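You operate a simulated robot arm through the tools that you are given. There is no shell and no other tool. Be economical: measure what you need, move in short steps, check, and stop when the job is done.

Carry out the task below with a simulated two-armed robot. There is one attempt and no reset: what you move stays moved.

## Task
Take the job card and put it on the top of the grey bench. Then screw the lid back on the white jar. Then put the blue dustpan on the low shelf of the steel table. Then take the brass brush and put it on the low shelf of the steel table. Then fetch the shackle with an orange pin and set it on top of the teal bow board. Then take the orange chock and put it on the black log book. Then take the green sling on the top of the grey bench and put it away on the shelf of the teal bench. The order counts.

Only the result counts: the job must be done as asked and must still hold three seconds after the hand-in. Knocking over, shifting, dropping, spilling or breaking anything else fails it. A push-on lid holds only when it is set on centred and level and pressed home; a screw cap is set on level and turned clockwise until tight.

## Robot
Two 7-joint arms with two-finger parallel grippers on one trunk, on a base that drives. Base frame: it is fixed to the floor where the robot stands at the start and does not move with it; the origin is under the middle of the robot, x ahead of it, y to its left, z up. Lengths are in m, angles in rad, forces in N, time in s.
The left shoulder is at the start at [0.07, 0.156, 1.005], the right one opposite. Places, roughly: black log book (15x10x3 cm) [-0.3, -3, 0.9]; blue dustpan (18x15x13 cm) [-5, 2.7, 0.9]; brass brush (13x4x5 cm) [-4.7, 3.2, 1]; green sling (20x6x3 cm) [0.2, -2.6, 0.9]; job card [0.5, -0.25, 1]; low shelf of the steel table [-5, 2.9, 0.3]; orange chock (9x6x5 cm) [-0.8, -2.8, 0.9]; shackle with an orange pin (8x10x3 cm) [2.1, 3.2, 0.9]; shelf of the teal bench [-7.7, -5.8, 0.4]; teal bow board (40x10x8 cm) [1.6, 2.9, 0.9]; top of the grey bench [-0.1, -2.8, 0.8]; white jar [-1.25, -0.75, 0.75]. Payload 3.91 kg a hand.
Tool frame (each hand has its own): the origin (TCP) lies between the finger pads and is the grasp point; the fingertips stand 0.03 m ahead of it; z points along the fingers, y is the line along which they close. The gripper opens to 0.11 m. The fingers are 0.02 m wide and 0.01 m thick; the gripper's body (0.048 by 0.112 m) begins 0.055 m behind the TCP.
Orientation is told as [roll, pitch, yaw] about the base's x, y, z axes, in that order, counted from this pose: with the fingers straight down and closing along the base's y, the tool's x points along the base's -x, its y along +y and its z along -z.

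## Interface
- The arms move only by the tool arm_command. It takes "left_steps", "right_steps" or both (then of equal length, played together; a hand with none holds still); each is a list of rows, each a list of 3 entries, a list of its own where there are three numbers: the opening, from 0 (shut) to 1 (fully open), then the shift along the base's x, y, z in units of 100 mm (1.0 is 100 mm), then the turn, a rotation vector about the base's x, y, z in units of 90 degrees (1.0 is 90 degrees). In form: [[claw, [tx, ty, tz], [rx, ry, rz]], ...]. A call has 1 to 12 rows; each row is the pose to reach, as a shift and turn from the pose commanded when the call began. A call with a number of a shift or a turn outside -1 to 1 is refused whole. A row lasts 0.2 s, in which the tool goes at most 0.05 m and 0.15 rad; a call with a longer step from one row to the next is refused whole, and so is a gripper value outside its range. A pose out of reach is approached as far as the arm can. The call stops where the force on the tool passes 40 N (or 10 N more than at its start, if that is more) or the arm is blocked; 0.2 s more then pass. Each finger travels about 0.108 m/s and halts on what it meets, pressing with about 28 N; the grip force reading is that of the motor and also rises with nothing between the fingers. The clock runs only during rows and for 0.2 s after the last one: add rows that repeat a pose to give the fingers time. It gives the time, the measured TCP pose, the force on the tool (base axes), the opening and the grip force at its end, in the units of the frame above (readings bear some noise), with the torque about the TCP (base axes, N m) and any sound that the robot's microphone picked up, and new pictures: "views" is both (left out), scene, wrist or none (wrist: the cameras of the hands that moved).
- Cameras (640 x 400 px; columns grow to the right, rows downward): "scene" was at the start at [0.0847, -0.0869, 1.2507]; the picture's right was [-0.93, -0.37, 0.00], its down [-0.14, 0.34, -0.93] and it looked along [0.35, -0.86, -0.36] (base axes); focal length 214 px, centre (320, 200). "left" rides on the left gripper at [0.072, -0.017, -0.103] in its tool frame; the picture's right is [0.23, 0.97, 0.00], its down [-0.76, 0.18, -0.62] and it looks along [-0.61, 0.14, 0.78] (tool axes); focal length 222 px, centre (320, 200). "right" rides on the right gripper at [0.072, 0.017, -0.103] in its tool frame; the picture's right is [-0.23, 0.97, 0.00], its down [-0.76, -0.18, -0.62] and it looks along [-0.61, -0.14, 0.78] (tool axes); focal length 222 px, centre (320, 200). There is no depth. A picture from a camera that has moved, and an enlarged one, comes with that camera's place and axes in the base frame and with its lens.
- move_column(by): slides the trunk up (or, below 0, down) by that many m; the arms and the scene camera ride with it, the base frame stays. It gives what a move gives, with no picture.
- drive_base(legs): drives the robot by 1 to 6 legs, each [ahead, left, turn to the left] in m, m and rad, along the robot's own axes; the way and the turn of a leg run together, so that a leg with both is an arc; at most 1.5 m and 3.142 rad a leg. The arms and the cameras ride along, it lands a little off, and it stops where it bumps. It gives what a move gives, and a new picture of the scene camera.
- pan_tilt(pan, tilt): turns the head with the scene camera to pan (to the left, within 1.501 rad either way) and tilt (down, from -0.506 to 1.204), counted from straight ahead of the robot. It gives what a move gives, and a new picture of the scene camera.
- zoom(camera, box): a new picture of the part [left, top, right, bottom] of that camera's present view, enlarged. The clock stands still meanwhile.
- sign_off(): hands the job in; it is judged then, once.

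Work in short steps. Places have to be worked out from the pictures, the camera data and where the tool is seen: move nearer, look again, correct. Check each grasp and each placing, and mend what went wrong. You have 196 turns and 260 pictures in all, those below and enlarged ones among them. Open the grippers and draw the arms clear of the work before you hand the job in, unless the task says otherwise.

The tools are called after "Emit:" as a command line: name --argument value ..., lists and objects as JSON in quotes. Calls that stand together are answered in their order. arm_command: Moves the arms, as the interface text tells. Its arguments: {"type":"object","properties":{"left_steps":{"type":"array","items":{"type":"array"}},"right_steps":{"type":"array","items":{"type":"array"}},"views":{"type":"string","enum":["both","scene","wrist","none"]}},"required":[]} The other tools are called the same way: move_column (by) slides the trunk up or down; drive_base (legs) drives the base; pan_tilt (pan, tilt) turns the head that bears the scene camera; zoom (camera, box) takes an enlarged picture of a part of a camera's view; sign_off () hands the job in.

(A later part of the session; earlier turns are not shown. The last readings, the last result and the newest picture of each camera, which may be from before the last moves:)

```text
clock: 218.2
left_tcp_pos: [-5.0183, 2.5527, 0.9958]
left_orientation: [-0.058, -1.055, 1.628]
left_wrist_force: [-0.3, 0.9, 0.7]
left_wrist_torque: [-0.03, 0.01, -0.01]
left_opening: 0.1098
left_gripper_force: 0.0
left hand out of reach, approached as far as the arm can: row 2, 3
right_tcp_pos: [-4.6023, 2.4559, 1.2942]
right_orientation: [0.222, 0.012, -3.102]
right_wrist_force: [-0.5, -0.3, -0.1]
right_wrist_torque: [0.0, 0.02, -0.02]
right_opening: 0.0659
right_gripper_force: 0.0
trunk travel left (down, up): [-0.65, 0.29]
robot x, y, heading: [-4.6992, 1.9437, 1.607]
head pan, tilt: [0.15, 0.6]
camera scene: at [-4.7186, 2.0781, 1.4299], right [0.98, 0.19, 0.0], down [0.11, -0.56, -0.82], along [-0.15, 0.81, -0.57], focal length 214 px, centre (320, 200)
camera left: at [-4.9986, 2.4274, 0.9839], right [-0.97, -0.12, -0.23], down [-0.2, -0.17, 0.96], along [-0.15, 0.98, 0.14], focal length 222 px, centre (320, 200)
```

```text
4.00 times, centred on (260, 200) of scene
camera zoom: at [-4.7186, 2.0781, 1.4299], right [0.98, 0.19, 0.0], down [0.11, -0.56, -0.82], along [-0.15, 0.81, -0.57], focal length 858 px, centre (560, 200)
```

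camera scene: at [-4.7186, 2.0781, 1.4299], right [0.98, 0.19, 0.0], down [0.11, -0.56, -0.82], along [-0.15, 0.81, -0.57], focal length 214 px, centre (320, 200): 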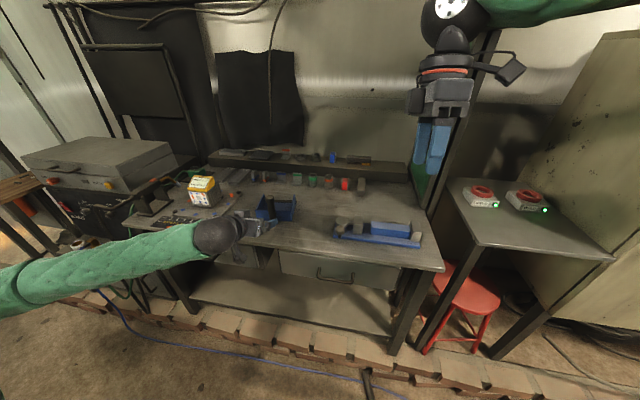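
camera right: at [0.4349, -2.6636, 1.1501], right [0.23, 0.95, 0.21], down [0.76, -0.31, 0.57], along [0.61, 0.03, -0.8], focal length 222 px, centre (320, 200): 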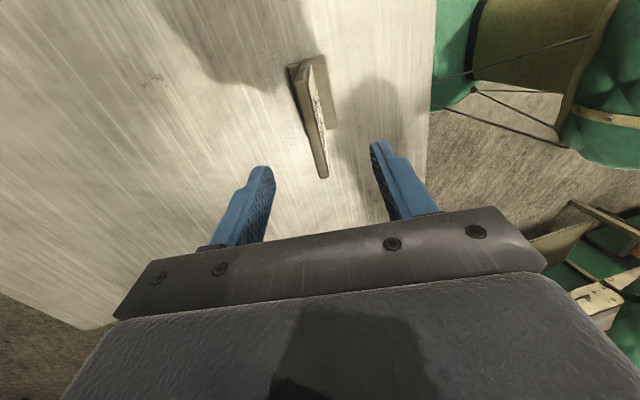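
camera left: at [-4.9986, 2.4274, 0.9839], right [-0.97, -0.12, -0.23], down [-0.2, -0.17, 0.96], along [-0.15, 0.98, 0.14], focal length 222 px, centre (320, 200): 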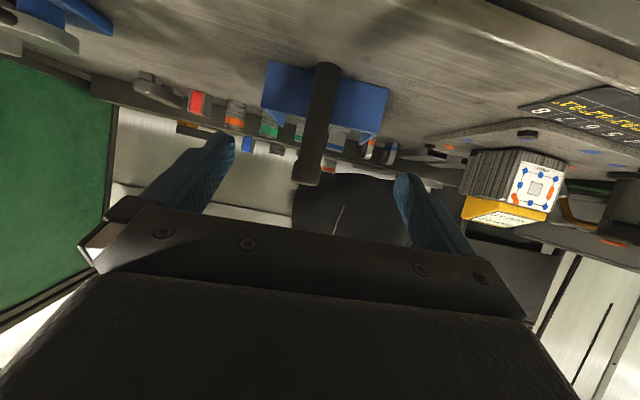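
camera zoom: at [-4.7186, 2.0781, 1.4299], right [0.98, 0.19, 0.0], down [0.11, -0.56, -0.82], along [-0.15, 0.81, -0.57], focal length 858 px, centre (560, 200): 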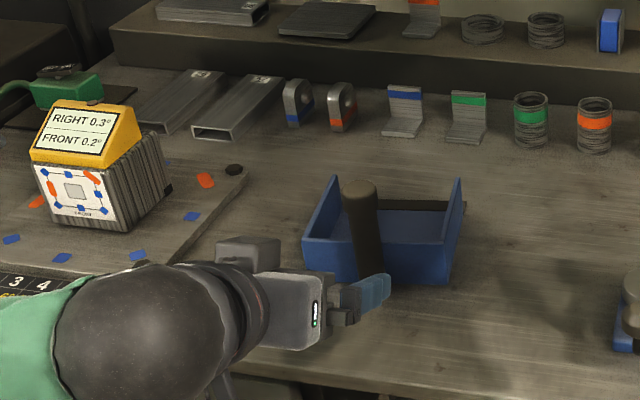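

The handle is near-vertical at ≈[-5.015,2.65], top z≈1.0. The arm is too folded, so I back the base 0.12 m and then extend.

Emit:
drive_base --legs '[[-0.12, 0, 0]]'

Emit:
arm_command --left_steps '[[1, [0, 0.1, -0.1], [0, 0, 0]], [1, [0, 0.4, -0.35], [0, 0, 0]], [1, [0, 0.6, -0.35], [0, 0, 0]], [1, [0, 0.6, -0.35], [0, 0, 0]]]'

Emit:
zoom --camera "scene" --box '[200, 130, 360, 230]'

```text
clock: 219.4
left_tcp_pos: [-5.0144, 2.432, 0.9963]
left_orientation: [-0.057, -1.055, 1.628]
left_wrist_force: [0.0, -1.0, 0.2]
left_wrist_torque: [0.05, -0.01, 0.01]
left_opening: 0.1099
left_gripper_force: 0.0
right_tcp_pos: [-4.5986, 2.3337, 1.2949]
right_orientation: [0.223, 0.011, -3.098]
right_wrist_force: [-0.2, -1.0, -0.4]
right_wrist_torque: [0.02, -0.04, 0.02]
right_opening: 0.066
right_gripper_force: 0.1
trunk travel left (down, up): [-0.65, 0.29]
robot x, y, heading: [-4.6958, 1.8212, 1.609]
head pan, tilt: [0.15, 0.6]
camera scene: at [-4.7141, 1.9569, 1.4299], right [0.98, 0.19, 0.0], down [0.11, -0.56, -0.83], along [-0.15, 0.81, -0.56], focal length 214 px, centre (320, 200)
```

scene: 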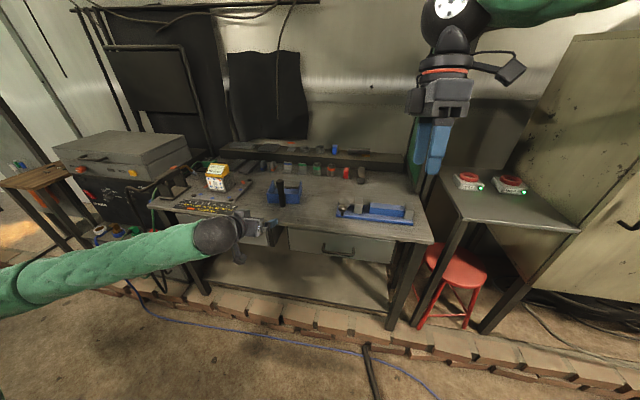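

```text
clock: 220.4
left_tcp_pos: [-5.0292, 2.488, 0.9545]
left_orientation: [-0.061, -1.052, 1.629]
left_wrist_force: [-0.5, -0.5, 1.0]
left_wrist_torque: [0.0, 0.01, 0.01]
left_opening: 0.1101
left_gripper_force: 0.0
left hand out of reach, approached as far as the arm can: row 2, 3, 4
right_tcp_pos: [-4.5984, 2.3331, 1.2963]
right_orientation: [0.222, 0.012, -3.099]
right_wrist_force: [0.6, -0.5, 0.2]
right_wrist_torque: [0.03, -0.02, 0.02]
right_opening: 0.0659
right_gripper_force: 0.0
trunk travel left (down, up): [-0.65, 0.29]
robot x, y, heading: [-4.6941, 1.8209, 1.612]
head pan, tilt: [0.15, 0.6]
camera scene: at [-4.7144, 1.9566, 1.43], right [0.98, 0.19, 0.0], down [0.11, -0.55, -0.83], along [-0.15, 0.81, -0.56], focal length 214 px, centre (320, 200)
camera left: at [-5.0099, 2.362, 0.9431], right [-0.97, -0.12, -0.23], down [-0.21, -0.17, 0.96], along [-0.15, 0.98, 0.14], focal length 222 px, centre (320, 200)
```

scene: 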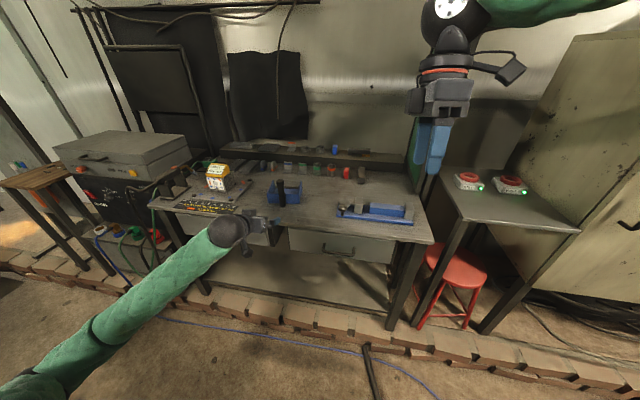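
left: 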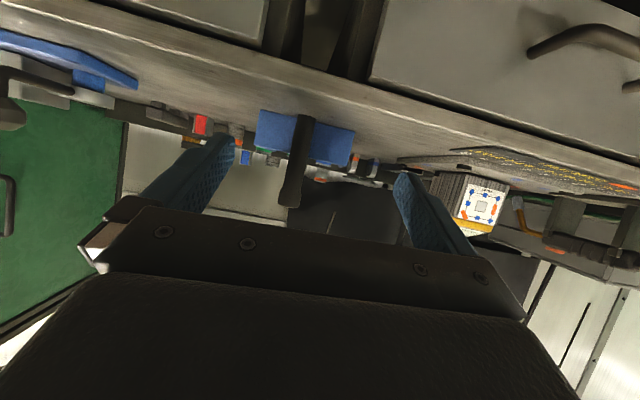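

```text
4.00 times, centred on (280, 180) of scene
camera zoom: at [-4.7144, 1.9566, 1.43], right [0.98, 0.19, 0.0], down [0.11, -0.55, -0.83], along [-0.15, 0.81, -0.56], focal length 858 px, centre (480, 280)
```

zoom: 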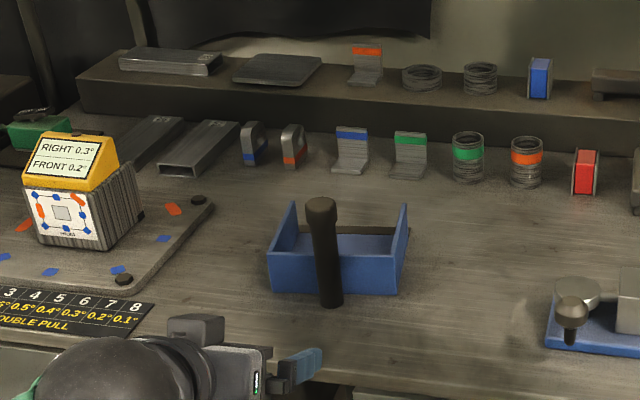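

The arm is folded: wrist too near the shoulder. I back up another 0.22 m and extend.

Emit:
drive_base --legs '[[-0.22, 0, -0.03]]'

Emit:
arm_command --left_steps '[[1, [0, 0.3, 0], [0, 0, 0]], [1, [0, 0.6, 0], [0, 0, 0]], [1, [0, 0.9, 0], [0, 0, 0]], [1, [0, 1, 0], [0, 0, 0]]]' --views "none"

Emit:
arm_command --left_steps '[[1, [0, 0.3, 0], [0, 0, 0]], [1, [0, 0.6, 0], [0, 0, 0]], [1, [0, 0.9, 0], [0, 0, 0]], [1, [0, 1, 0], [0, 0, 0]]]'

```text
clock: 222.2
left_tcp_pos: [-5.005, 2.2747, 0.9548]
left_orientation: [-0.058, -1.053, 1.6]
left_wrist_force: [0.0, -0.7, 0.3]
left_wrist_torque: [0.01, 0.02, -0.01]
left_opening: 0.1101
left_gripper_force: 0.1
right_tcp_pos: [-4.5799, 2.108, 1.2949]
right_orientation: [0.219, 0.009, -3.127]
right_wrist_force: [-0.4, 0.0, 0.3]
right_wrist_torque: [0.02, 0.04, -0.01]
right_opening: 0.0659
right_gripper_force: 0.0
trunk travel left (down, up): [-0.65, 0.29]
robot x, y, heading: [-4.6933, 1.5951, 1.588]
head pan, tilt: [0.15, 0.6]
camera scene: at [-4.7049, 1.7343, 1.43], right [0.99, 0.16, 0.0], down [0.09, -0.56, -0.83], along [-0.13, 0.81, -0.56], focal length 214 px, centre (320, 200)
```

scene: 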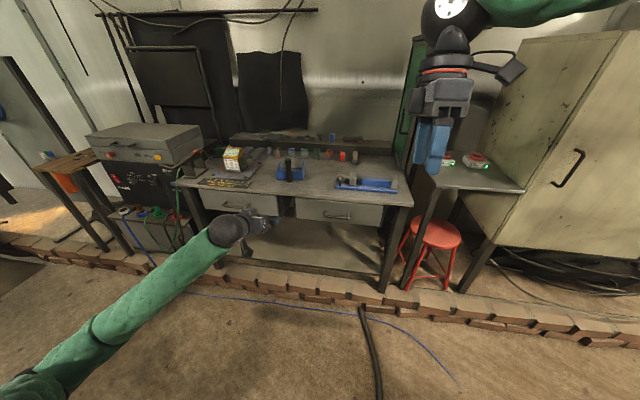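

```text
clock: 223.2
left_tcp_pos: [-5.0051, 2.3729, 0.9535]
left_orientation: [-0.063, -1.052, 1.603]
left_wrist_force: [0.6, 0.4, 0.0]
left_wrist_torque: [-0.02, 0.05, -0.01]
left_opening: 0.1098
left_gripper_force: 0.2
right_tcp_pos: [-4.5791, 2.1077, 1.2945]
right_orientation: [0.221, 0.01, -3.126]
right_wrist_force: [0.2, 0.6, 0.7]
right_wrist_torque: [0.02, -0.02, -0.02]
right_opening: 0.066
right_gripper_force: 0.0
trunk travel left (down, up): [-0.65, 0.29]
robot x, y, heading: [-4.6885, 1.5987, 1.582]
head pan, tilt: [0.15, 0.6]
```

```text
clock: 224.2
left_tcp_pos: [-5.0052, 2.4743, 0.9552]
left_orientation: [-0.06, -1.052, 1.601]
left_wrist_force: [0.5, -0.7, 0.3]
left_wrist_torque: [-0.01, 0.01, 0.0]
left_opening: 0.1097
left_gripper_force: 0.1
right_tcp_pos: [-4.5796, 2.1094, 1.2942]
right_orientation: [0.222, 0.01, -3.128]
right_wrist_force: [-0.1, -1.1, -0.3]
right_wrist_torque: [-0.02, 0.03, 0.01]
right_opening: 0.0658
right_gripper_force: 0.0
trunk travel left (down, up): [-0.65, 0.29]
robot x, y, heading: [-4.6905, 1.5971, 1.585]
head pan, tilt: [0.15, 0.6]
camera scene: at [-4.705, 1.7353, 1.4299], right [0.99, 0.16, 0.0], down [0.09, -0.56, -0.82], along [-0.13, 0.81, -0.57], focal length 214 px, centre (320, 200)
camera left: at [-4.9893, 2.3491, 0.9436], right [-0.97, -0.09, -0.23], down [-0.21, -0.16, 0.96], along [-0.12, 0.98, 0.14], focal length 222 px, centre (320, 200)
```

scene: 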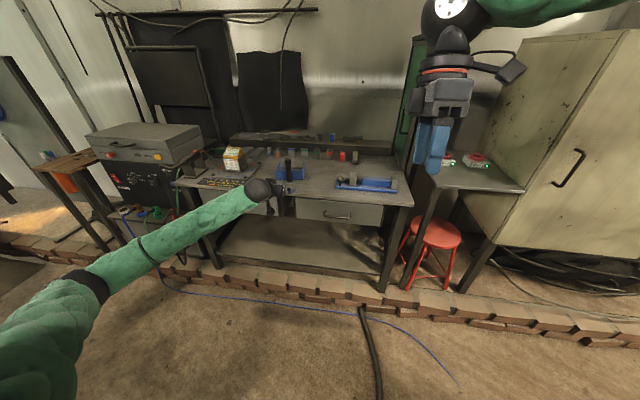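
left: 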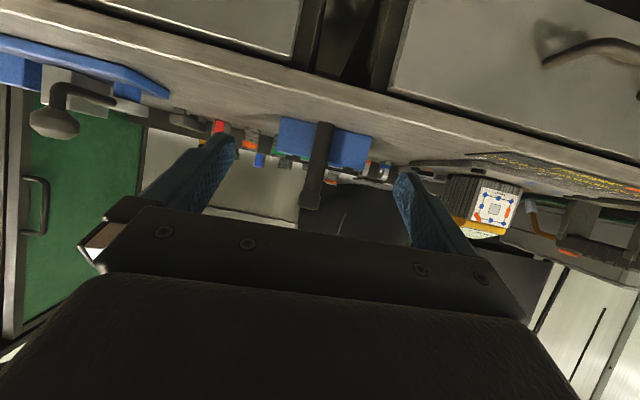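

Good, the arm extends now. Handle at x≈-5.015, y≈2.65. I advance 0.1 m and check.

Emit:
arm_command --left_steps '[[1, [-0.05, 0.4, 0.05], [0, 0, 0]], [1, [-0.1, 0.8, 0.05], [0, 0, 0]], [1, [-0.1, 1, 0.05], [0, 0, 0]]]' --views "wrist"

Emit:
zoom --camera "scene" --box '[220, 130, 348, 210]'

```text
clock: 224.9
left_tcp_pos: [-5.015, 2.5756, 0.9583]
left_orientation: [-0.06, -1.051, 1.6]
left_wrist_force: [0.3, 0.5, -0.3]
left_wrist_torque: [0.01, -0.02, 0.0]
left_opening: 0.1099
left_gripper_force: 0.1
right_tcp_pos: [-4.5786, 2.1095, 1.2955]
right_orientation: [0.222, 0.011, -3.127]
right_wrist_force: [-0.7, 0.7, -0.1]
right_wrist_torque: [-0.01, -0.04, -0.01]
right_opening: 0.0662
right_gripper_force: 0.1
trunk travel left (down, up): [-0.65, 0.29]
robot x, y, heading: [-4.6887, 1.6028, 1.582]
head pan, tilt: [0.15, 0.6]
camera left: at [-5.0001, 2.4496, 0.9466], right [-0.97, -0.09, -0.23], down [-0.21, -0.16, 0.96], along [-0.12, 0.98, 0.14], focal length 222 px, centre (320, 200)
```

left: 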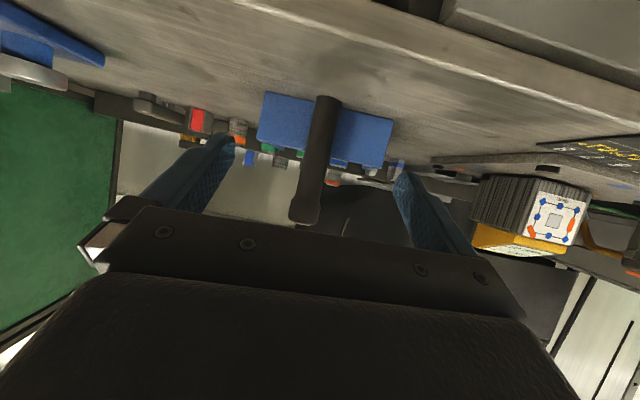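

```text
5.00 times, centred on (284, 170) of scene
camera zoom: at [-4.7047, 1.7358, 1.4299], right [0.99, 0.16, 0.0], down [0.09, -0.56, -0.82], along [-0.13, 0.81, -0.57], focal length 1072 px, centre (500, 350)
```

zoom: 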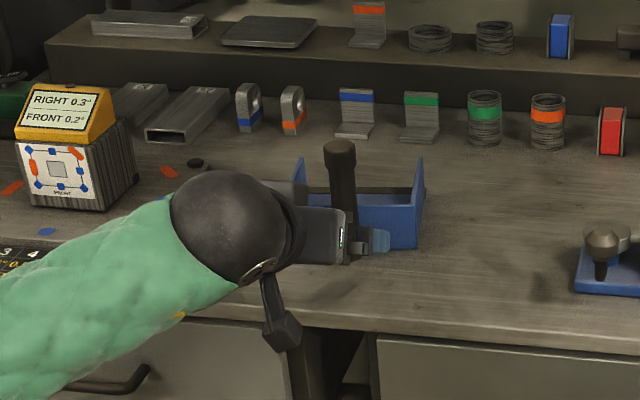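

Aligned. I advance the last 75 mm and close on the handle.

Emit:
arm_command --left_steps '[[1, [0, 0.35, 0], [0, 0, 0]], [1, [0, 0.72, 0], [0, 0, 0]], [0.6, [0, 0.72, 0], [0, 0, 0]], [0.3, [0, 0.72, 0], [0, 0, 0]], [0, [0, 0.72, 0], [0, 0, 0]], [0, [0, 0.72, 0], [0, 0, 0]], [0, [0, 0.72, 0], [0, 0, 0]]]' --views "wrist"

Emit:
zoom --camera "scene" --box '[220, 130, 348, 210]'

```text
clock: 226.6
left_tcp_pos: [-5.014, 2.6466, 0.9578]
left_orientation: [-0.059, -1.051, 1.601]
left_wrist_force: [-0.6, 1.4, 3.2]
left_wrist_torque: [0.08, 0.08, -0.06]
left_opening: 0.0246
left_gripper_force: 27.7
right_tcp_pos: [-4.5787, 2.1088, 1.2938]
right_orientation: [0.222, 0.009, -3.127]
right_wrist_force: [-0.4, -0.4, -0.7]
right_wrist_torque: [0.0, 0.0, -0.01]
right_opening: 0.0658
right_gripper_force: 0.0
trunk travel left (down, up): [-0.65, 0.29]
robot x, y, heading: [-4.6879, 1.5977, 1.585]
head pan, tilt: [0.15, 0.6]
camera left: at [-4.9987, 2.5202, 0.946], right [-0.97, -0.09, -0.23], down [-0.21, -0.16, 0.96], along [-0.12, 0.98, 0.14], focal length 222 px, centre (320, 200)
```

left: 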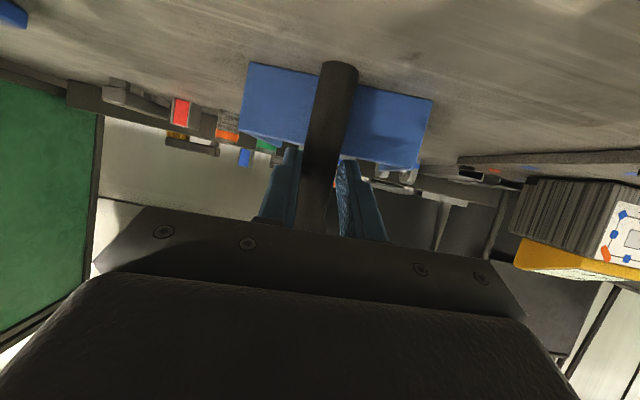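

```text
5.00 times, centred on (284, 170) of scene
camera zoom: at [-4.7048, 1.7354, 1.4299], right [0.99, 0.16, 0.0], down [0.09, -0.56, -0.82], along [-0.13, 0.81, -0.57], focal length 1072 px, centre (500, 350)
```

zoom: 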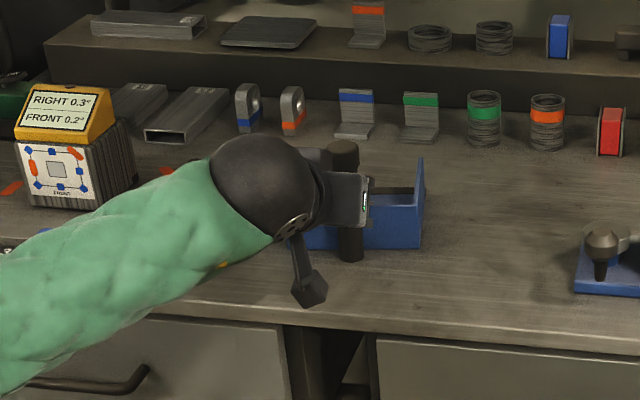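

Handle gripped (24.6 mm). I lift 60 mm and draw the dustpan back off the table.

Emit:
arm_command --left_steps '[[0, [0, 0, 0.2], [0, 0, 0]], [0, [0, 0, 0.4], [0, 0, 0]], [0, [0, 0, 0.6], [0, 0, 0]], [0, [0, -0.4, 0.6], [0, 0, 0]], [0, [0, -0.8, 0.6], [0, 0, 0]], [0, [0, -1, 0.6], [0, 0, 0]]]' --views "none"

Emit:
arm_command --left_steps '[[0, [0, -0.4, 0], [0, 0, 0]], [0, [0, -0.8, 0], [0, 0, 0]], [0, [0, -1, 0], [0, 0, 0]]]' --views "none"

Emit:
arm_command --left_steps '[[0, [0, -0.4, 0], [0, 0, 0]], [0, [0, -0.8, 0], [0, 0, 0]], [0, [0, -1, 0], [0, 0, 0]]]' --views "both"

```text
clock: 227.9
left_tcp_pos: [-5.0152, 2.5467, 1.0181]
left_orientation: [-0.061, -1.052, 1.601]
left_wrist_force: [-0.5, 0.0, -2.0]
left_wrist_torque: [-0.13, -0.02, 0.0]
left_opening: 0.0248
left_gripper_force: 27.7
right_tcp_pos: [-4.5792, 2.1096, 1.2945]
right_orientation: [0.221, 0.013, -3.128]
right_wrist_force: [-0.3, 0.3, -0.6]
right_wrist_torque: [0.03, 0.0, -0.03]
right_opening: 0.066
right_gripper_force: 0.0
trunk travel left (down, up): [-0.65, 0.29]
robot x, y, heading: [-4.6855, 1.5972, 1.583]
head pan, tilt: [0.15, 0.6]
```

```text
clock: 228.8
left_tcp_pos: [-5.0142, 2.4463, 1.0201]
left_orientation: [-0.061, -1.052, 1.601]
left_wrist_force: [-0.3, -0.1, -2.2]
left_wrist_torque: [-0.16, -0.05, 0.0]
left_opening: 0.0247
left_gripper_force: 28.3
right_tcp_pos: [-4.5787, 2.1095, 1.2943]
right_orientation: [0.221, 0.013, -3.128]
right_wrist_force: [0.0, -0.2, 0.0]
right_wrist_torque: [0.03, 0.04, 0.0]
right_opening: 0.066
right_gripper_force: 0.0
trunk travel left (down, up): [-0.65, 0.29]
robot x, y, heading: [-4.6877, 1.5964, 1.577]
head pan, tilt: [0.15, 0.6]
```

```text
clock: 229.6
left_tcp_pos: [-5.0159, 2.346, 1.0198]
left_orientation: [-0.06, -1.051, 1.6]
left_wrist_force: [-0.5, 0.1, -1.4]
left_wrist_torque: [-0.15, -0.02, -0.01]
left_opening: 0.0249
left_gripper_force: 27.8
right_tcp_pos: [-4.5791, 2.1093, 1.2945]
right_orientation: [0.222, 0.013, -3.128]
right_wrist_force: [0.0, 0.0, 0.0]
right_wrist_torque: [-0.02, 0.01, 0.0]
right_opening: 0.0659
right_gripper_force: 0.1
trunk travel left (down, up): [-0.65, 0.29]
robot x, y, heading: [-4.6868, 1.5947, 1.582]
head pan, tilt: [0.15, 0.6]
camera scene: at [-4.7051, 1.7354, 1.4299], right [0.99, 0.16, 0.0], down [0.09, -0.56, -0.82], along [-0.13, 0.81, -0.57], focal length 214 px, centre (320, 200)
camera left: at [-4.9993, 2.2202, 1.008], right [-0.97, -0.09, -0.23], down [-0.21, -0.16, 0.96], along [-0.12, 0.98, 0.14], focal length 222 px, centre (320, 200)
```

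scene: 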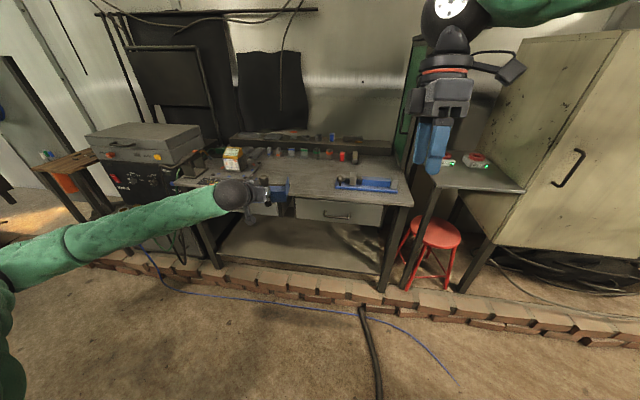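
left: 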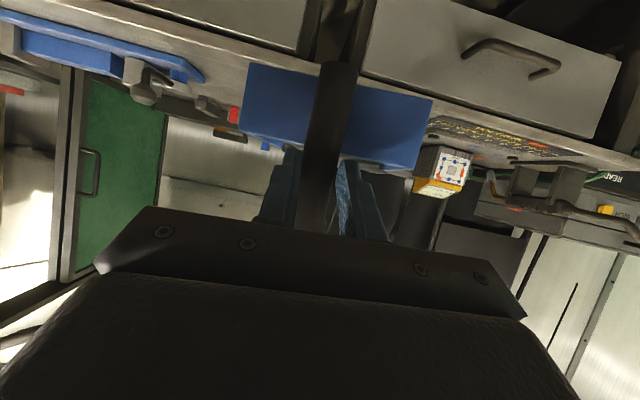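

Dustpan held clear of the table. I lower the trunk 0.55 m in two steps to bring it before the low shelf.

Emit:
move_column --by -0.4

Emit:
move_column --by -0.15

Emit:
pan_tilt --pan 0.3 --tilt 0.3

Emit:
zoom --camera "left" --box '[0, 0, 640, 400]'

```text
clock: 233.4
left_tcp_pos: [-5.014, 2.3459, 0.6189]
left_orientation: [-0.059, -1.053, 1.6]
left_wrist_force: [-0.4, -0.4, -2.6]
left_wrist_torque: [-0.18, 0.0, -0.02]
left_opening: 0.0247
left_gripper_force: 28.1
right_tcp_pos: [-4.5793, 2.1095, 0.8943]
right_orientation: [0.223, 0.012, -3.127]
right_wrist_force: [-0.2, 0.2, -0.2]
right_wrist_torque: [0.02, -0.04, 0.03]
right_opening: 0.0661
right_gripper_force: 0.0
trunk travel left (down, up): [-0.25, 0.69]
robot x, y, heading: [-4.6896, 1.6009, 1.575]
head pan, tilt: [0.15, 0.6]
```

```text
clock: 235.1
left_tcp_pos: [-5.0145, 2.3465, 0.4689]
left_orientation: [-0.06, -1.053, 1.6]
left_wrist_force: [0.3, -0.2, -2.5]
left_wrist_torque: [-0.17, -0.05, -0.03]
left_opening: 0.0246
left_gripper_force: 27.9
right_tcp_pos: [-4.5784, 2.1092, 0.7442]
right_orientation: [0.223, 0.013, -3.128]
right_wrist_force: [-0.3, 1.1, 0.1]
right_wrist_torque: [0.0, 0.0, 0.04]
right_opening: 0.066
right_gripper_force: 0.0
trunk travel left (down, up): [-0.1, 0.84]
robot x, y, heading: [-4.6879, 1.5995, 1.58]
head pan, tilt: [0.15, 0.6]
```

```text
clock: 235.9
left_tcp_pos: [-5.0147, 2.3467, 0.4697]
left_orientation: [-0.059, -1.052, 1.599]
left_wrist_force: [0.7, 0.0, -2.4]
left_wrist_torque: [-0.18, -0.02, 0.0]
left_opening: 0.0247
left_gripper_force: 28.1
right_tcp_pos: [-4.5786, 2.1091, 0.7438]
right_orientation: [0.222, 0.014, -3.127]
right_wrist_force: [0.0, -0.8, -0.5]
right_wrist_torque: [0.03, 0.01, -0.03]
right_opening: 0.0661
right_gripper_force: 0.0
trunk travel left (down, up): [-0.1, 0.84]
robot x, y, heading: [-4.6888, 1.6009, 1.584]
head pan, tilt: [0.3, 0.3]
camera scene: at [-4.7193, 1.7369, 0.9073], right [0.95, 0.3, 0.0], down [0.09, -0.28, -0.95], along [-0.29, 0.91, -0.3], focal length 214 px, centre (320, 200)
```

scene: 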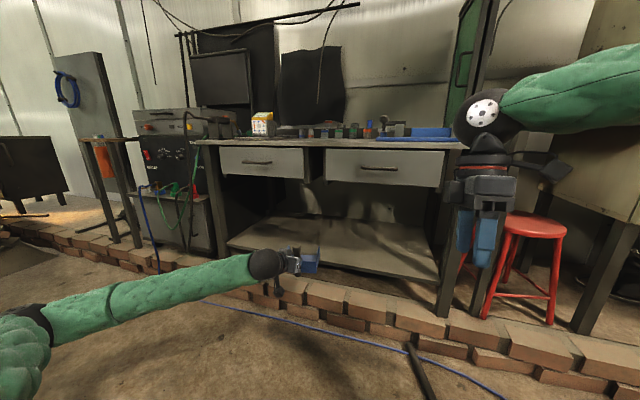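

```text
1.00 times, centred on (320, 200) of left (not enlarged: the box is as wide or as high as the picture)
camera zoom: at [-4.9994, 2.2203, 0.4581], right [-0.97, -0.09, -0.23], down [-0.21, -0.16, 0.96], along [-0.12, 0.98, 0.14], focal length 222 px, centre (320, 200)
```

zoom: 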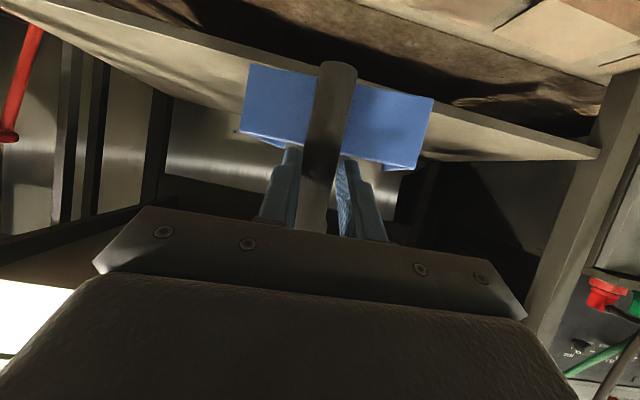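

Shelf top z≈0.32, front y≈2.6; the pan's bottom is ≈0.37. I push it forward over the shelf to TCP y≈2.72.

Emit:
arm_command --left_steps '[[0, [0, 0.4, 0], [0, 0, 0]], [0, [0, 0.8, 0], [0, 0, 0]], [0, [0, 1, 0], [0, 0, 0]]]' --views "none"

Emit:
arm_command --left_steps '[[0, [0, 0.4, 0], [0, 0, 0]], [0, [0, 0.8, 0], [0, 0, 0]], [0, [0, 1, 0], [0, 0, 0]]]' --views "none"

Emit:
arm_command --left_steps '[[0, [0, 0.4, 0], [0, 0, 0]], [0, [0, 0.8, 0], [0, 0, 0]], [0, [0, 1, 0], [0, 0, 0]], [0, [0, 1, 0], [0, 0, 0]]]' --views "scene"

Emit:
zoom --camera "scene" --box '[220, 180, 380, 280]'

```text
clock: 236.7
left_tcp_pos: [-5.0137, 2.4449, 0.4697]
left_orientation: [-0.06, -1.052, 1.603]
left_wrist_force: [0.3, -0.5, -1.7]
left_wrist_torque: [-0.16, -0.02, -0.03]
left_opening: 0.0243
left_gripper_force: 28.4
right_tcp_pos: [-4.5794, 2.11, 0.7447]
right_orientation: [0.22, 0.013, -3.128]
right_wrist_force: [0.1, 0.0, -0.3]
right_wrist_torque: [-0.02, 0.0, -0.03]
right_opening: 0.0661
right_gripper_force: 0.0
trunk travel left (down, up): [-0.1, 0.84]
robot x, y, heading: [-4.6939, 1.5937, 1.58]
head pan, tilt: [0.3, 0.3]
```

```text
clock: 237.5
left_tcp_pos: [-5.015, 2.5463, 0.4687]
left_orientation: [-0.061, -1.051, 1.602]
left_wrist_force: [0.2, -0.2, -1.8]
left_wrist_torque: [-0.18, -0.02, 0.0]
left_opening: 0.0246
left_gripper_force: 28.0
right_tcp_pos: [-4.5789, 2.1103, 0.7443]
right_orientation: [0.223, 0.012, -3.128]
right_wrist_force: [0.6, -0.6, 1.0]
right_wrist_torque: [0.01, -0.03, 0.01]
right_opening: 0.066
right_gripper_force: 0.2
trunk travel left (down, up): [-0.1, 0.84]
robot x, y, heading: [-4.6887, 1.6014, 1.583]
head pan, tilt: [0.3, 0.3]
```

```text
clock: 238.5
left_tcp_pos: [-5.0154, 2.6472, 0.4689]
left_orientation: [-0.058, -1.051, 1.599]
left_wrist_force: [-1.0, 0.7, -2.9]
left_wrist_torque: [-0.17, 0.0, -0.02]
left_opening: 0.0243
left_gripper_force: 28.0
right_tcp_pos: [-4.5783, 2.1093, 0.7447]
right_orientation: [0.221, 0.011, -3.127]
right_wrist_force: [0.1, 0.5, -1.0]
right_wrist_torque: [-0.01, 0.02, 0.01]
right_opening: 0.0663
right_gripper_force: 0.1
trunk travel left (down, up): [-0.1, 0.84]
robot x, y, heading: [-4.6889, 1.5999, 1.582]
head pan, tilt: [0.3, 0.3]
camera scene: at [-4.7193, 1.7371, 0.9074], right [0.95, 0.31, 0.0], down [0.09, -0.28, -0.96], along [-0.29, 0.91, -0.3], focal length 214 px, centre (320, 200)
```

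scene: 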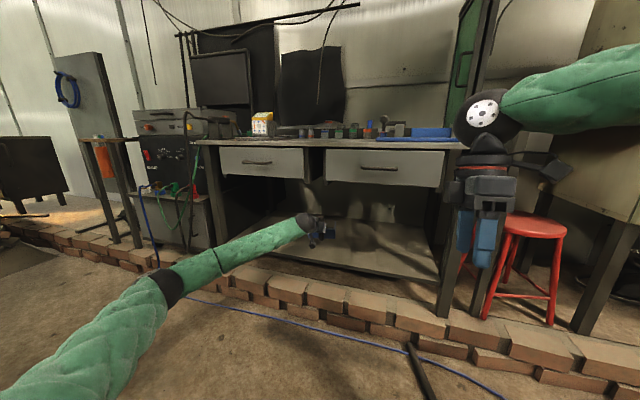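

```text
4.00 times, centred on (300, 230) of scene
camera zoom: at [-4.7193, 1.7371, 0.9074], right [0.95, 0.31, 0.0], down [0.09, -0.28, -0.96], along [-0.29, 0.91, -0.3], focal length 858 px, centre (400, 80)
```

zoom: 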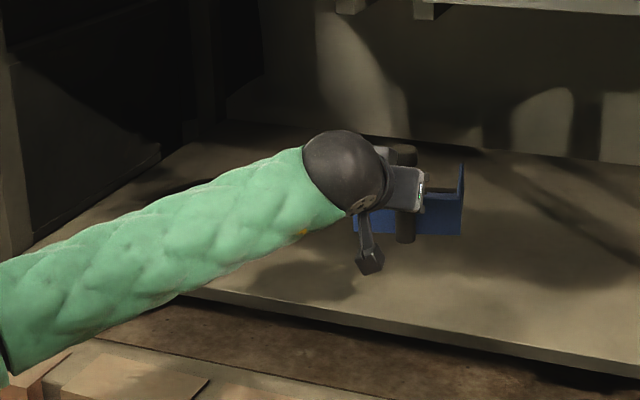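

Over the shelf. I push 80 mm more and then lower gently until contact.

Emit:
arm_command --left_steps '[[0, [0, 0.4, 0], [0, 0, 0]], [0, [0, 0.8, 0], [0, 0, 0]], [0, [0, 0.8, -0.15], [0, 0, 0]], [0, [0, 0.8, -0.25], [0, 0, 0]]]' --views "none"

Emit:
arm_command --left_steps '[[0, [0, 0, -0.04], [0, 0, 0]], [0, [0, 0, -0.08], [0, 0, 0]]]' --views "none"

Emit:
arm_command --left_steps '[[0, [0, 0, -0.04], [0, 0, 0]], [0, [0, 0, -0.08], [0, 0, 0]]]' --views "none"

Emit:
zoom --camera "scene" --box '[260, 190, 380, 265]'

```text
clock: 239.5
left_tcp_pos: [-5.0151, 2.7265, 0.4437]
left_orientation: [-0.058, -1.052, 1.601]
left_wrist_force: [-0.4, 0.4, -1.8]
left_wrist_torque: [-0.15, -0.03, 0.01]
left_opening: 0.0244
left_gripper_force: 27.5
right_tcp_pos: [-4.5788, 2.1087, 0.744]
right_orientation: [0.221, 0.012, -3.128]
right_wrist_force: [-0.8, 0.7, 0.1]
right_wrist_torque: [-0.03, -0.01, -0.01]
right_opening: 0.066
right_gripper_force: 0.2
trunk travel left (down, up): [-0.1, 0.84]
robot x, y, heading: [-4.6877, 1.5983, 1.582]
head pan, tilt: [0.3, 0.3]
```

```text
clock: 240.1
left_tcp_pos: [-5.0166, 2.7255, 0.4372]
left_orientation: [-0.062, -1.052, 1.601]
left_wrist_force: [0.8, 0.3, -1.6]
left_wrist_torque: [-0.17, 0.0, -0.01]
left_opening: 0.0246
left_gripper_force: 27.5
right_tcp_pos: [-4.5778, 2.1091, 0.7437]
right_orientation: [0.222, 0.011, -3.128]
right_wrist_force: [0.2, -0.7, 0.5]
right_wrist_torque: [0.03, -0.02, 0.0]
right_opening: 0.0661
right_gripper_force: 0.0
trunk travel left (down, up): [-0.1, 0.84]
robot x, y, heading: [-4.691, 1.5997, 1.584]
head pan, tilt: [0.3, 0.3]
```

```text
clock: 240.7
left_tcp_pos: [-5.0155, 2.7259, 0.4287]
left_orientation: [-0.06, -1.052, 1.601]
left_wrist_force: [-0.2, -0.1, -2.4]
left_wrist_torque: [-0.16, -0.01, 0.0]
left_opening: 0.0244
left_gripper_force: 28.0
right_tcp_pos: [-4.5792, 2.1096, 0.7438]
right_orientation: [0.22, 0.012, -3.127]
right_wrist_force: [0.8, 0.2, 0.6]
right_wrist_torque: [0.04, 0.01, 0.01]
right_opening: 0.066
right_gripper_force: 0.0
trunk travel left (down, up): [-0.1, 0.84]
robot x, y, heading: [-4.6873, 1.5972, 1.581]
head pan, tilt: [0.3, 0.3]
```

```text
5.33 times, centred on (320, 228) of scene
camera zoom: at [-4.7193, 1.7371, 0.9074], right [0.95, 0.31, 0.0], down [0.09, -0.28, -0.95], along [-0.29, 0.91, -0.3], focal length 1144 px, centre (320, 53)
```

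zoom: 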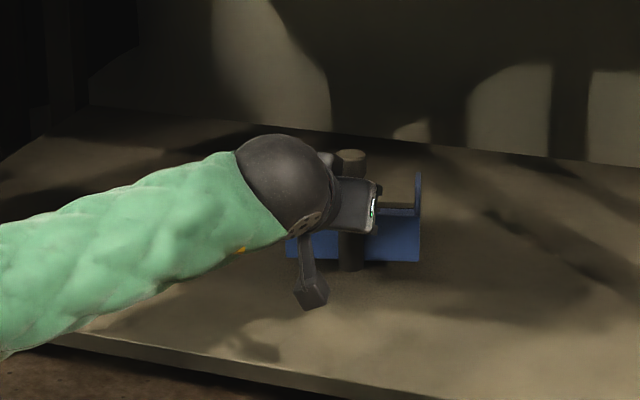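

Continue lowering in small steps.

Emit:
arm_command --left_steps '[[0, [0, 0, -0.04], [0, 0, 0]], [0, [0, 0, -0.08], [0, 0, 0]]]' --views "none"

Emit:
arm_command --left_steps '[[0, [0, 0, -0.04], [0, 0, 0]], [0, [0, 0, -0.08], [0, 0, 0]]]' --views "none"

Emit:
arm_command --left_steps '[[0, [0, 0, -0.04], [0, 0, 0]], [0, [0, 0, -0.08], [0, 0, 0]]]' --views "none"

Emit:
zoom --camera "scene" --box '[260, 190, 380, 265]'

```text
clock: 241.3
left_tcp_pos: [-5.0137, 2.725, 0.4195]
left_orientation: [-0.061, -1.05, 1.602]
left_wrist_force: [-1.2, 0.3, -2.5]
left_wrist_torque: [-0.19, -0.02, 0.04]
left_opening: 0.0244
left_gripper_force: 28.3
right_tcp_pos: [-4.579, 2.1094, 0.744]
right_orientation: [0.222, 0.012, -3.126]
right_wrist_force: [-0.3, 0.0, 0.0]
right_wrist_torque: [0.03, -0.01, 0.0]
right_opening: 0.0663
right_gripper_force: 0.1
trunk travel left (down, up): [-0.1, 0.84]
robot x, y, heading: [-4.6924, 1.5978, 1.583]
head pan, tilt: [0.3, 0.3]
```

```text
clock: 241.9
left_tcp_pos: [-5.0145, 2.7262, 0.4123]
left_orientation: [-0.058, -1.052, 1.601]
left_wrist_force: [-0.6, -0.2, -2.1]
left_wrist_torque: [-0.17, 0.01, -0.01]
left_opening: 0.0244
left_gripper_force: 28.3
right_tcp_pos: [-4.5787, 2.1076, 0.7438]
right_orientation: [0.221, 0.013, -3.128]
right_wrist_force: [0.4, -0.4, -0.9]
right_wrist_torque: [0.0, 0.02, -0.02]
right_opening: 0.066
right_gripper_force: 0.1
trunk travel left (down, up): [-0.1, 0.84]
robot x, y, heading: [-4.6917, 1.5946, 1.584]
head pan, tilt: [0.3, 0.3]
```

```text
clock: 242.5
left_tcp_pos: [-5.015, 2.7259, 0.4035]
left_orientation: [-0.059, -1.052, 1.599]
left_wrist_force: [0.3, -0.2, -2.2]
left_wrist_torque: [-0.16, -0.02, 0.02]
left_opening: 0.0241
left_gripper_force: 27.9
right_tcp_pos: [-4.5798, 2.1101, 0.7442]
right_orientation: [0.222, 0.011, -3.128]
right_wrist_force: [0.3, -0.3, 0.1]
right_wrist_torque: [0.0, -0.02, 0.02]
right_opening: 0.066
right_gripper_force: 0.2
trunk travel left (down, up): [-0.1, 0.84]
robot x, y, heading: [-4.6914, 1.5959, 1.58]
head pan, tilt: [0.3, 0.3]
```

```text
5.33 times, centred on (320, 228) of scene
camera zoom: at [-4.7193, 1.7371, 0.9074], right [0.95, 0.31, 0.0], down [0.09, -0.28, -0.95], along [-0.29, 0.91, -0.3], focal length 1144 px, centre (320, 53)
```

zoom: 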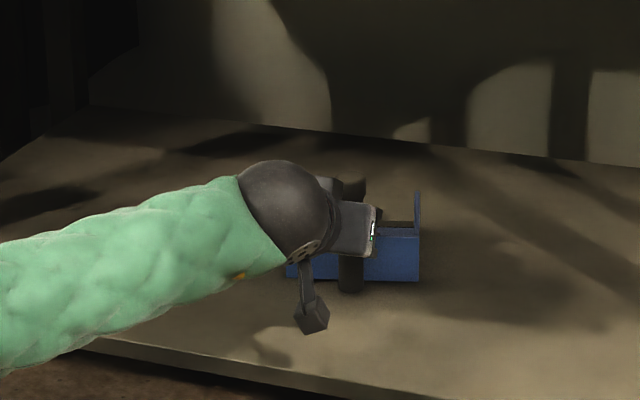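

Emit:
arm_command --left_steps '[[0, [0, 0, -0.05], [0, 0, 0]], [0, [0, 0, -0.1], [0, 0, 0]]]' --views "none"

Emit:
arm_command --left_steps '[[0, [0, 0, -0.05], [0, 0, 0]], [0, [0, 0, -0.1], [0, 0, 0]]]' --views "none"

Emit:
arm_command --left_steps '[[0, [0, 0, -0.05], [0, 0, 0]], [0, [0, 0, -0.1], [0, 0, 0]]]' --views "none"

Emit:
zoom --camera "scene" --box '[260, 190, 380, 265]'

```text
clock: 243.1
left_tcp_pos: [-5.0149, 2.7253, 0.3975]
left_orientation: [-0.062, -1.056, 1.605]
left_wrist_force: [0.6, 0.0, 10.5]
left_wrist_torque: [0.21, 0.0, -0.06]
left_opening: 0.0247
left_gripper_force: 27.7
right_tcp_pos: [-4.5789, 2.1077, 0.7448]
right_orientation: [0.221, 0.011, -3.127]
right_wrist_force: [0.1, -0.2, 0.6]
right_wrist_torque: [0.02, -0.05, 0.01]
right_opening: 0.0659
right_gripper_force: 0.1
trunk travel left (down, up): [-0.1, 0.84]
robot x, y, heading: [-4.6908, 1.5965, 1.578]
head pan, tilt: [0.3, 0.3]
```

```text
clock: 243.7
left_tcp_pos: [-5.0147, 2.7238, 0.382]
left_orientation: [-0.059, -1.051, 1.601]
left_wrist_force: [0.5, -0.6, 0.3]
left_wrist_torque: [-0.05, 0.04, -0.02]
left_opening: 0.0
left_gripper_force: 28.3
right_tcp_pos: [-4.5798, 2.1082, 0.7448]
right_orientation: [0.223, 0.011, -3.126]
right_wrist_force: [0.7, 0.2, -0.3]
right_wrist_torque: [0.03, 0.04, 0.03]
right_opening: 0.0661
right_gripper_force: 0.1
trunk travel left (down, up): [-0.1, 0.84]
robot x, y, heading: [-4.6912, 1.5982, 1.582]
head pan, tilt: [0.3, 0.3]
```

```text
clock: 244.3
left_tcp_pos: [-5.0156, 2.7254, 0.3728]
left_orientation: [-0.059, -1.05, 1.601]
left_wrist_force: [-0.5, -0.9, -0.1]
left_wrist_torque: [0.04, 0.04, 0.02]
left_opening: 0.0
left_gripper_force: 27.6
right_tcp_pos: [-4.5784, 2.1088, 0.7445]
right_orientation: [0.221, 0.01, -3.129]
right_wrist_force: [0.1, 0.0, 0.7]
right_wrist_torque: [0.01, 0.02, 0.01]
right_opening: 0.0659
right_gripper_force: 0.0
trunk travel left (down, up): [-0.1, 0.84]
robot x, y, heading: [-4.69, 1.5995, 1.583]
head pan, tilt: [0.3, 0.3]
```

```text
5.33 times, centred on (320, 228) of scene
camera zoom: at [-4.7193, 1.737, 0.9074], right [0.95, 0.31, 0.0], down [0.09, -0.28, -0.96], along [-0.29, 0.91, -0.3], focal length 1144 px, centre (320, 53)
```

zoom: 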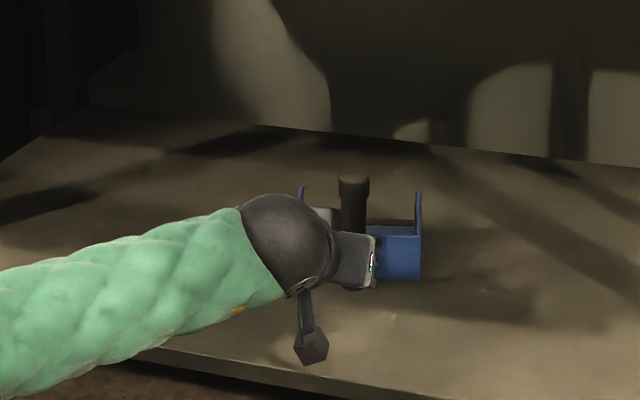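

The pan reached the shelf and the handle slipped out of the grip; it stands upright on the shelf. I retract the hand straight back and check.

Emit:
arm_command --left_steps '[[0, [0, -0.2, 0.05], [0, 0, 0]], [0, [0, -0.5, 0.1], [0, 0, 0]], [0, [0, -1, 0.2], [0, 0, 0]]]' --views "none"

Emit:
arm_command --left_steps '[[0, [0, -0.4, 0.1], [0, 0, 0]], [0, [0, -0.8, 0.2], [0, 0, 0]], [0, [0, -1, 0.2], [0, 0, 0]]]' --views "both"

Emit:
zoom --camera "scene" --box '[260, 190, 380, 265]'

```text
refused: row 3 steps farther than a row can; nothing moved
```

```text
clock: 245.1
left_tcp_pos: [-5.0154, 2.6265, 0.3968]
left_orientation: [-0.06, -1.053, 1.601]
left_wrist_force: [0.2, -0.4, -0.6]
left_wrist_torque: [0.0, -0.01, 0.03]
left_opening: 0.0
left_gripper_force: 27.8
right_tcp_pos: [-4.5791, 2.1086, 0.7444]
right_orientation: [0.222, 0.013, -3.127]
right_wrist_force: [-0.4, 0.0, 0.3]
right_wrist_torque: [0.0, 0.0, 0.0]
right_opening: 0.0661
right_gripper_force: 0.0
trunk travel left (down, up): [-0.1, 0.84]
robot x, y, heading: [-4.6905, 1.6003, 1.581]
head pan, tilt: [0.3, 0.3]
camera scene: at [-4.7192, 1.7369, 0.9074], right [0.95, 0.3, 0.0], down [0.09, -0.28, -0.96], along [-0.29, 0.91, -0.3], focal length 214 px, centre (320, 200)
camera left: at [-4.9996, 2.5008, 0.3855], right [-0.97, -0.09, -0.23], down [-0.21, -0.16, 0.96], along [-0.12, 0.98, 0.14], focal length 222 px, centre (320, 200)
```

scene: 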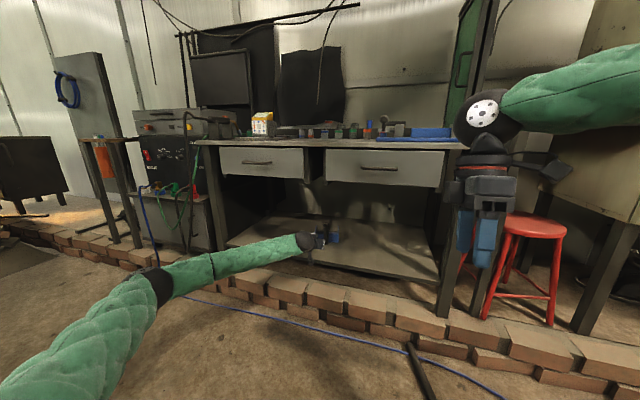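
left: 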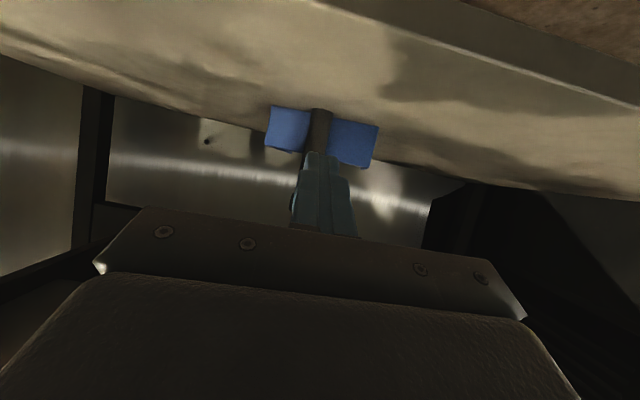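

```text
5.33 times, centred on (320, 228) of scene
camera zoom: at [-4.7192, 1.7369, 0.9074], right [0.95, 0.3, 0.0], down [0.09, -0.28, -0.96], along [-0.29, 0.91, -0.3], focal length 1144 px, centre (320, 53)
```

zoom: 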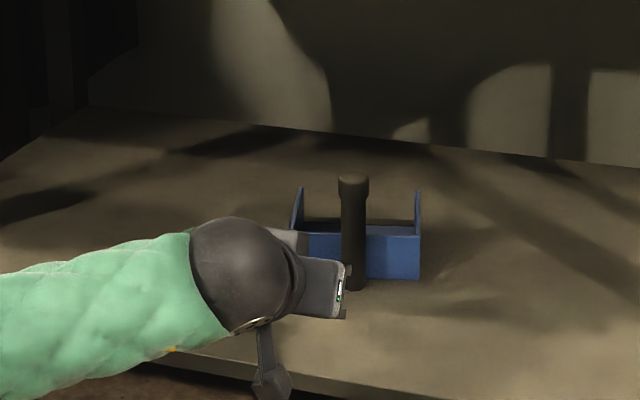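

Dustpan is on the shelf upright. Next the brass brush on the back ledge. I retract, raise the trunk and drive closer for a look.

Emit:
arm_command --left_steps '[[0, [0, -0.4, 0], [0, 0, 0]], [0, [0, -0.8, 0], [0, 0, 0]], [0, [0, -1, 0], [0, 0, 0]]]' --views "none"

Emit:
arm_command --left_steps '[[0.5, [0, -0.4, 0], [0, 0, 0]], [1, [0, -0.8, 0], [0, 0, 0]], [1, [0, -1, 0], [0, 0, 0]]]' --views "none"

Emit:
move_column --by 0.4

Emit:
move_column --by 0.35

Emit:
pan_tilt --pan 0.1 --tilt 0.45

```text
clock: 245.9
left_tcp_pos: [-5.0142, 2.5259, 0.3946]
left_orientation: [-0.06, -1.052, 1.6]
left_wrist_force: [0.0, -0.2, 0.2]
left_wrist_torque: [0.02, 0.0, 0.02]
left_opening: 0.0
left_gripper_force: 27.9
right_tcp_pos: [-4.579, 2.1084, 0.7445]
right_orientation: [0.222, 0.012, -3.127]
right_wrist_force: [-0.2, 0.2, 1.1]
right_wrist_torque: [0.03, 0.01, 0.01]
right_opening: 0.0659
right_gripper_force: 0.1
trunk travel left (down, up): [-0.1, 0.84]
robot x, y, heading: [-4.6913, 1.5969, 1.582]
head pan, tilt: [0.3, 0.3]
```

```text
clock: 246.7
left_tcp_pos: [-5.0145, 2.4259, 0.3967]
left_orientation: [-0.061, -1.052, 1.603]
left_wrist_force: [0.7, 0.5, -0.5]
left_wrist_torque: [0.01, -0.02, 0.01]
left_opening: 0.11
left_gripper_force: 0.1
right_tcp_pos: [-4.5792, 2.1079, 0.745]
right_orientation: [0.221, 0.012, -3.128]
right_wrist_force: [0.1, 0.4, -0.7]
right_wrist_torque: [-0.01, -0.01, 0.01]
right_opening: 0.0661
right_gripper_force: 0.1
trunk travel left (down, up): [-0.1, 0.84]
robot x, y, heading: [-4.6873, 1.5981, 1.583]
head pan, tilt: [0.3, 0.3]
```

```text
clock: 250.6
left_tcp_pos: [-5.0153, 2.4263, 0.7951]
left_orientation: [-0.059, -1.052, 1.6]
left_wrist_force: [0.4, -0.1, 1.0]
left_wrist_torque: [-0.01, -0.01, -0.03]
left_opening: 0.1101
left_gripper_force: 0.1
right_tcp_pos: [-4.5794, 2.1099, 1.1441]
right_orientation: [0.221, 0.011, -3.128]
right_wrist_force: [0.4, -0.4, -0.5]
right_wrist_torque: [0.02, 0.0, 0.01]
right_opening: 0.0663
right_gripper_force: 0.0
trunk travel left (down, up): [-0.5, 0.44]
robot x, y, heading: [-4.6869, 1.5951, 1.579]
head pan, tilt: [0.3, 0.3]
```

```text
clock: 254.0
left_tcp_pos: [-5.0152, 2.4253, 1.1466]
left_orientation: [-0.059, -1.052, 1.601]
left_wrist_force: [-0.1, 0.0, 0.0]
left_wrist_torque: [-0.01, -0.01, 0.02]
left_opening: 0.11
left_gripper_force: 0.0
right_tcp_pos: [-4.5797, 2.1085, 1.4941]
right_orientation: [0.221, 0.012, -3.125]
right_wrist_force: [-0.4, -0.3, -0.4]
right_wrist_torque: [-0.01, 0.0, 0.03]
right_opening: 0.066
right_gripper_force: 0.0
trunk travel left (down, up): [-0.85, 0.09]
robot x, y, heading: [-4.6879, 1.5966, 1.582]
head pan, tilt: [0.3, 0.3]
```

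```text
clock: 254.7
left_tcp_pos: [-5.0154, 2.4274, 1.1472]
left_orientation: [-0.059, -1.052, 1.6]
left_wrist_force: [0.1, -0.2, -0.9]
left_wrist_torque: [0.01, 0.02, 0.01]
left_opening: 0.1105
left_gripper_force: 0.2
right_tcp_pos: [-4.5784, 2.1094, 1.4935]
right_orientation: [0.221, 0.012, -3.126]
right_wrist_force: [0.1, 0.5, -0.4]
right_wrist_torque: [0.0, 0.0, 0.01]
right_opening: 0.0659
right_gripper_force: 0.1
trunk travel left (down, up): [-0.85, 0.09]
robot x, y, heading: [-4.6904, 1.5966, 1.581]
head pan, tilt: [0.099, 0.45]
camera scene: at [-4.701, 1.7397, 1.6435], right [0.99, 0.11, 0.0], down [0.05, -0.43, -0.9], along [-0.1, 0.89, -0.44], focal length 214 px, centre (320, 200)
```

scene: 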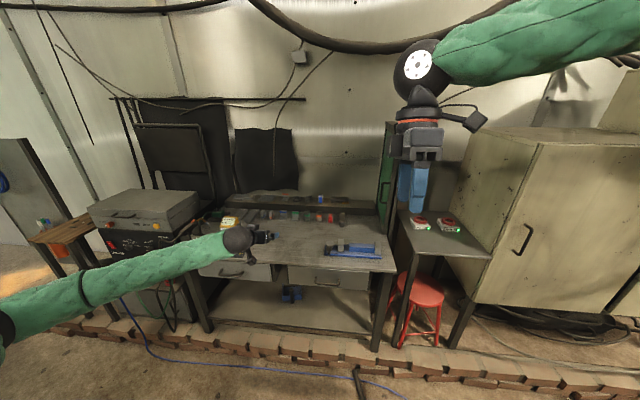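

Emit:
zoom --camera "scene" --box '[300, 180, 400, 242]'

```text
6.40 times, centred on (350, 211) of scene
camera zoom: at [-4.701, 1.7397, 1.6435], right [0.99, 0.11, 0.0], down [0.05, -0.43, -0.9], along [-0.1, 0.89, -0.44], focal length 1373 px, centre (128, 130)
```

zoom: 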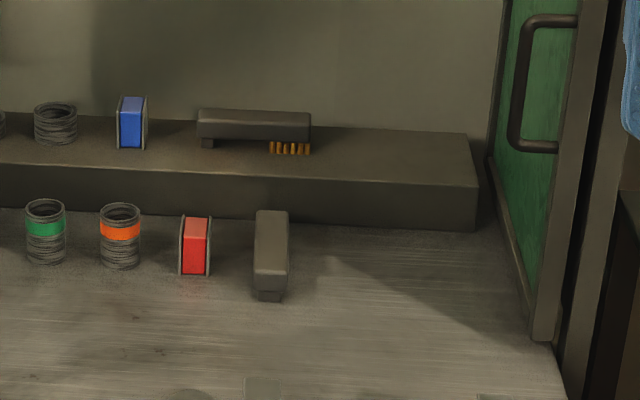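

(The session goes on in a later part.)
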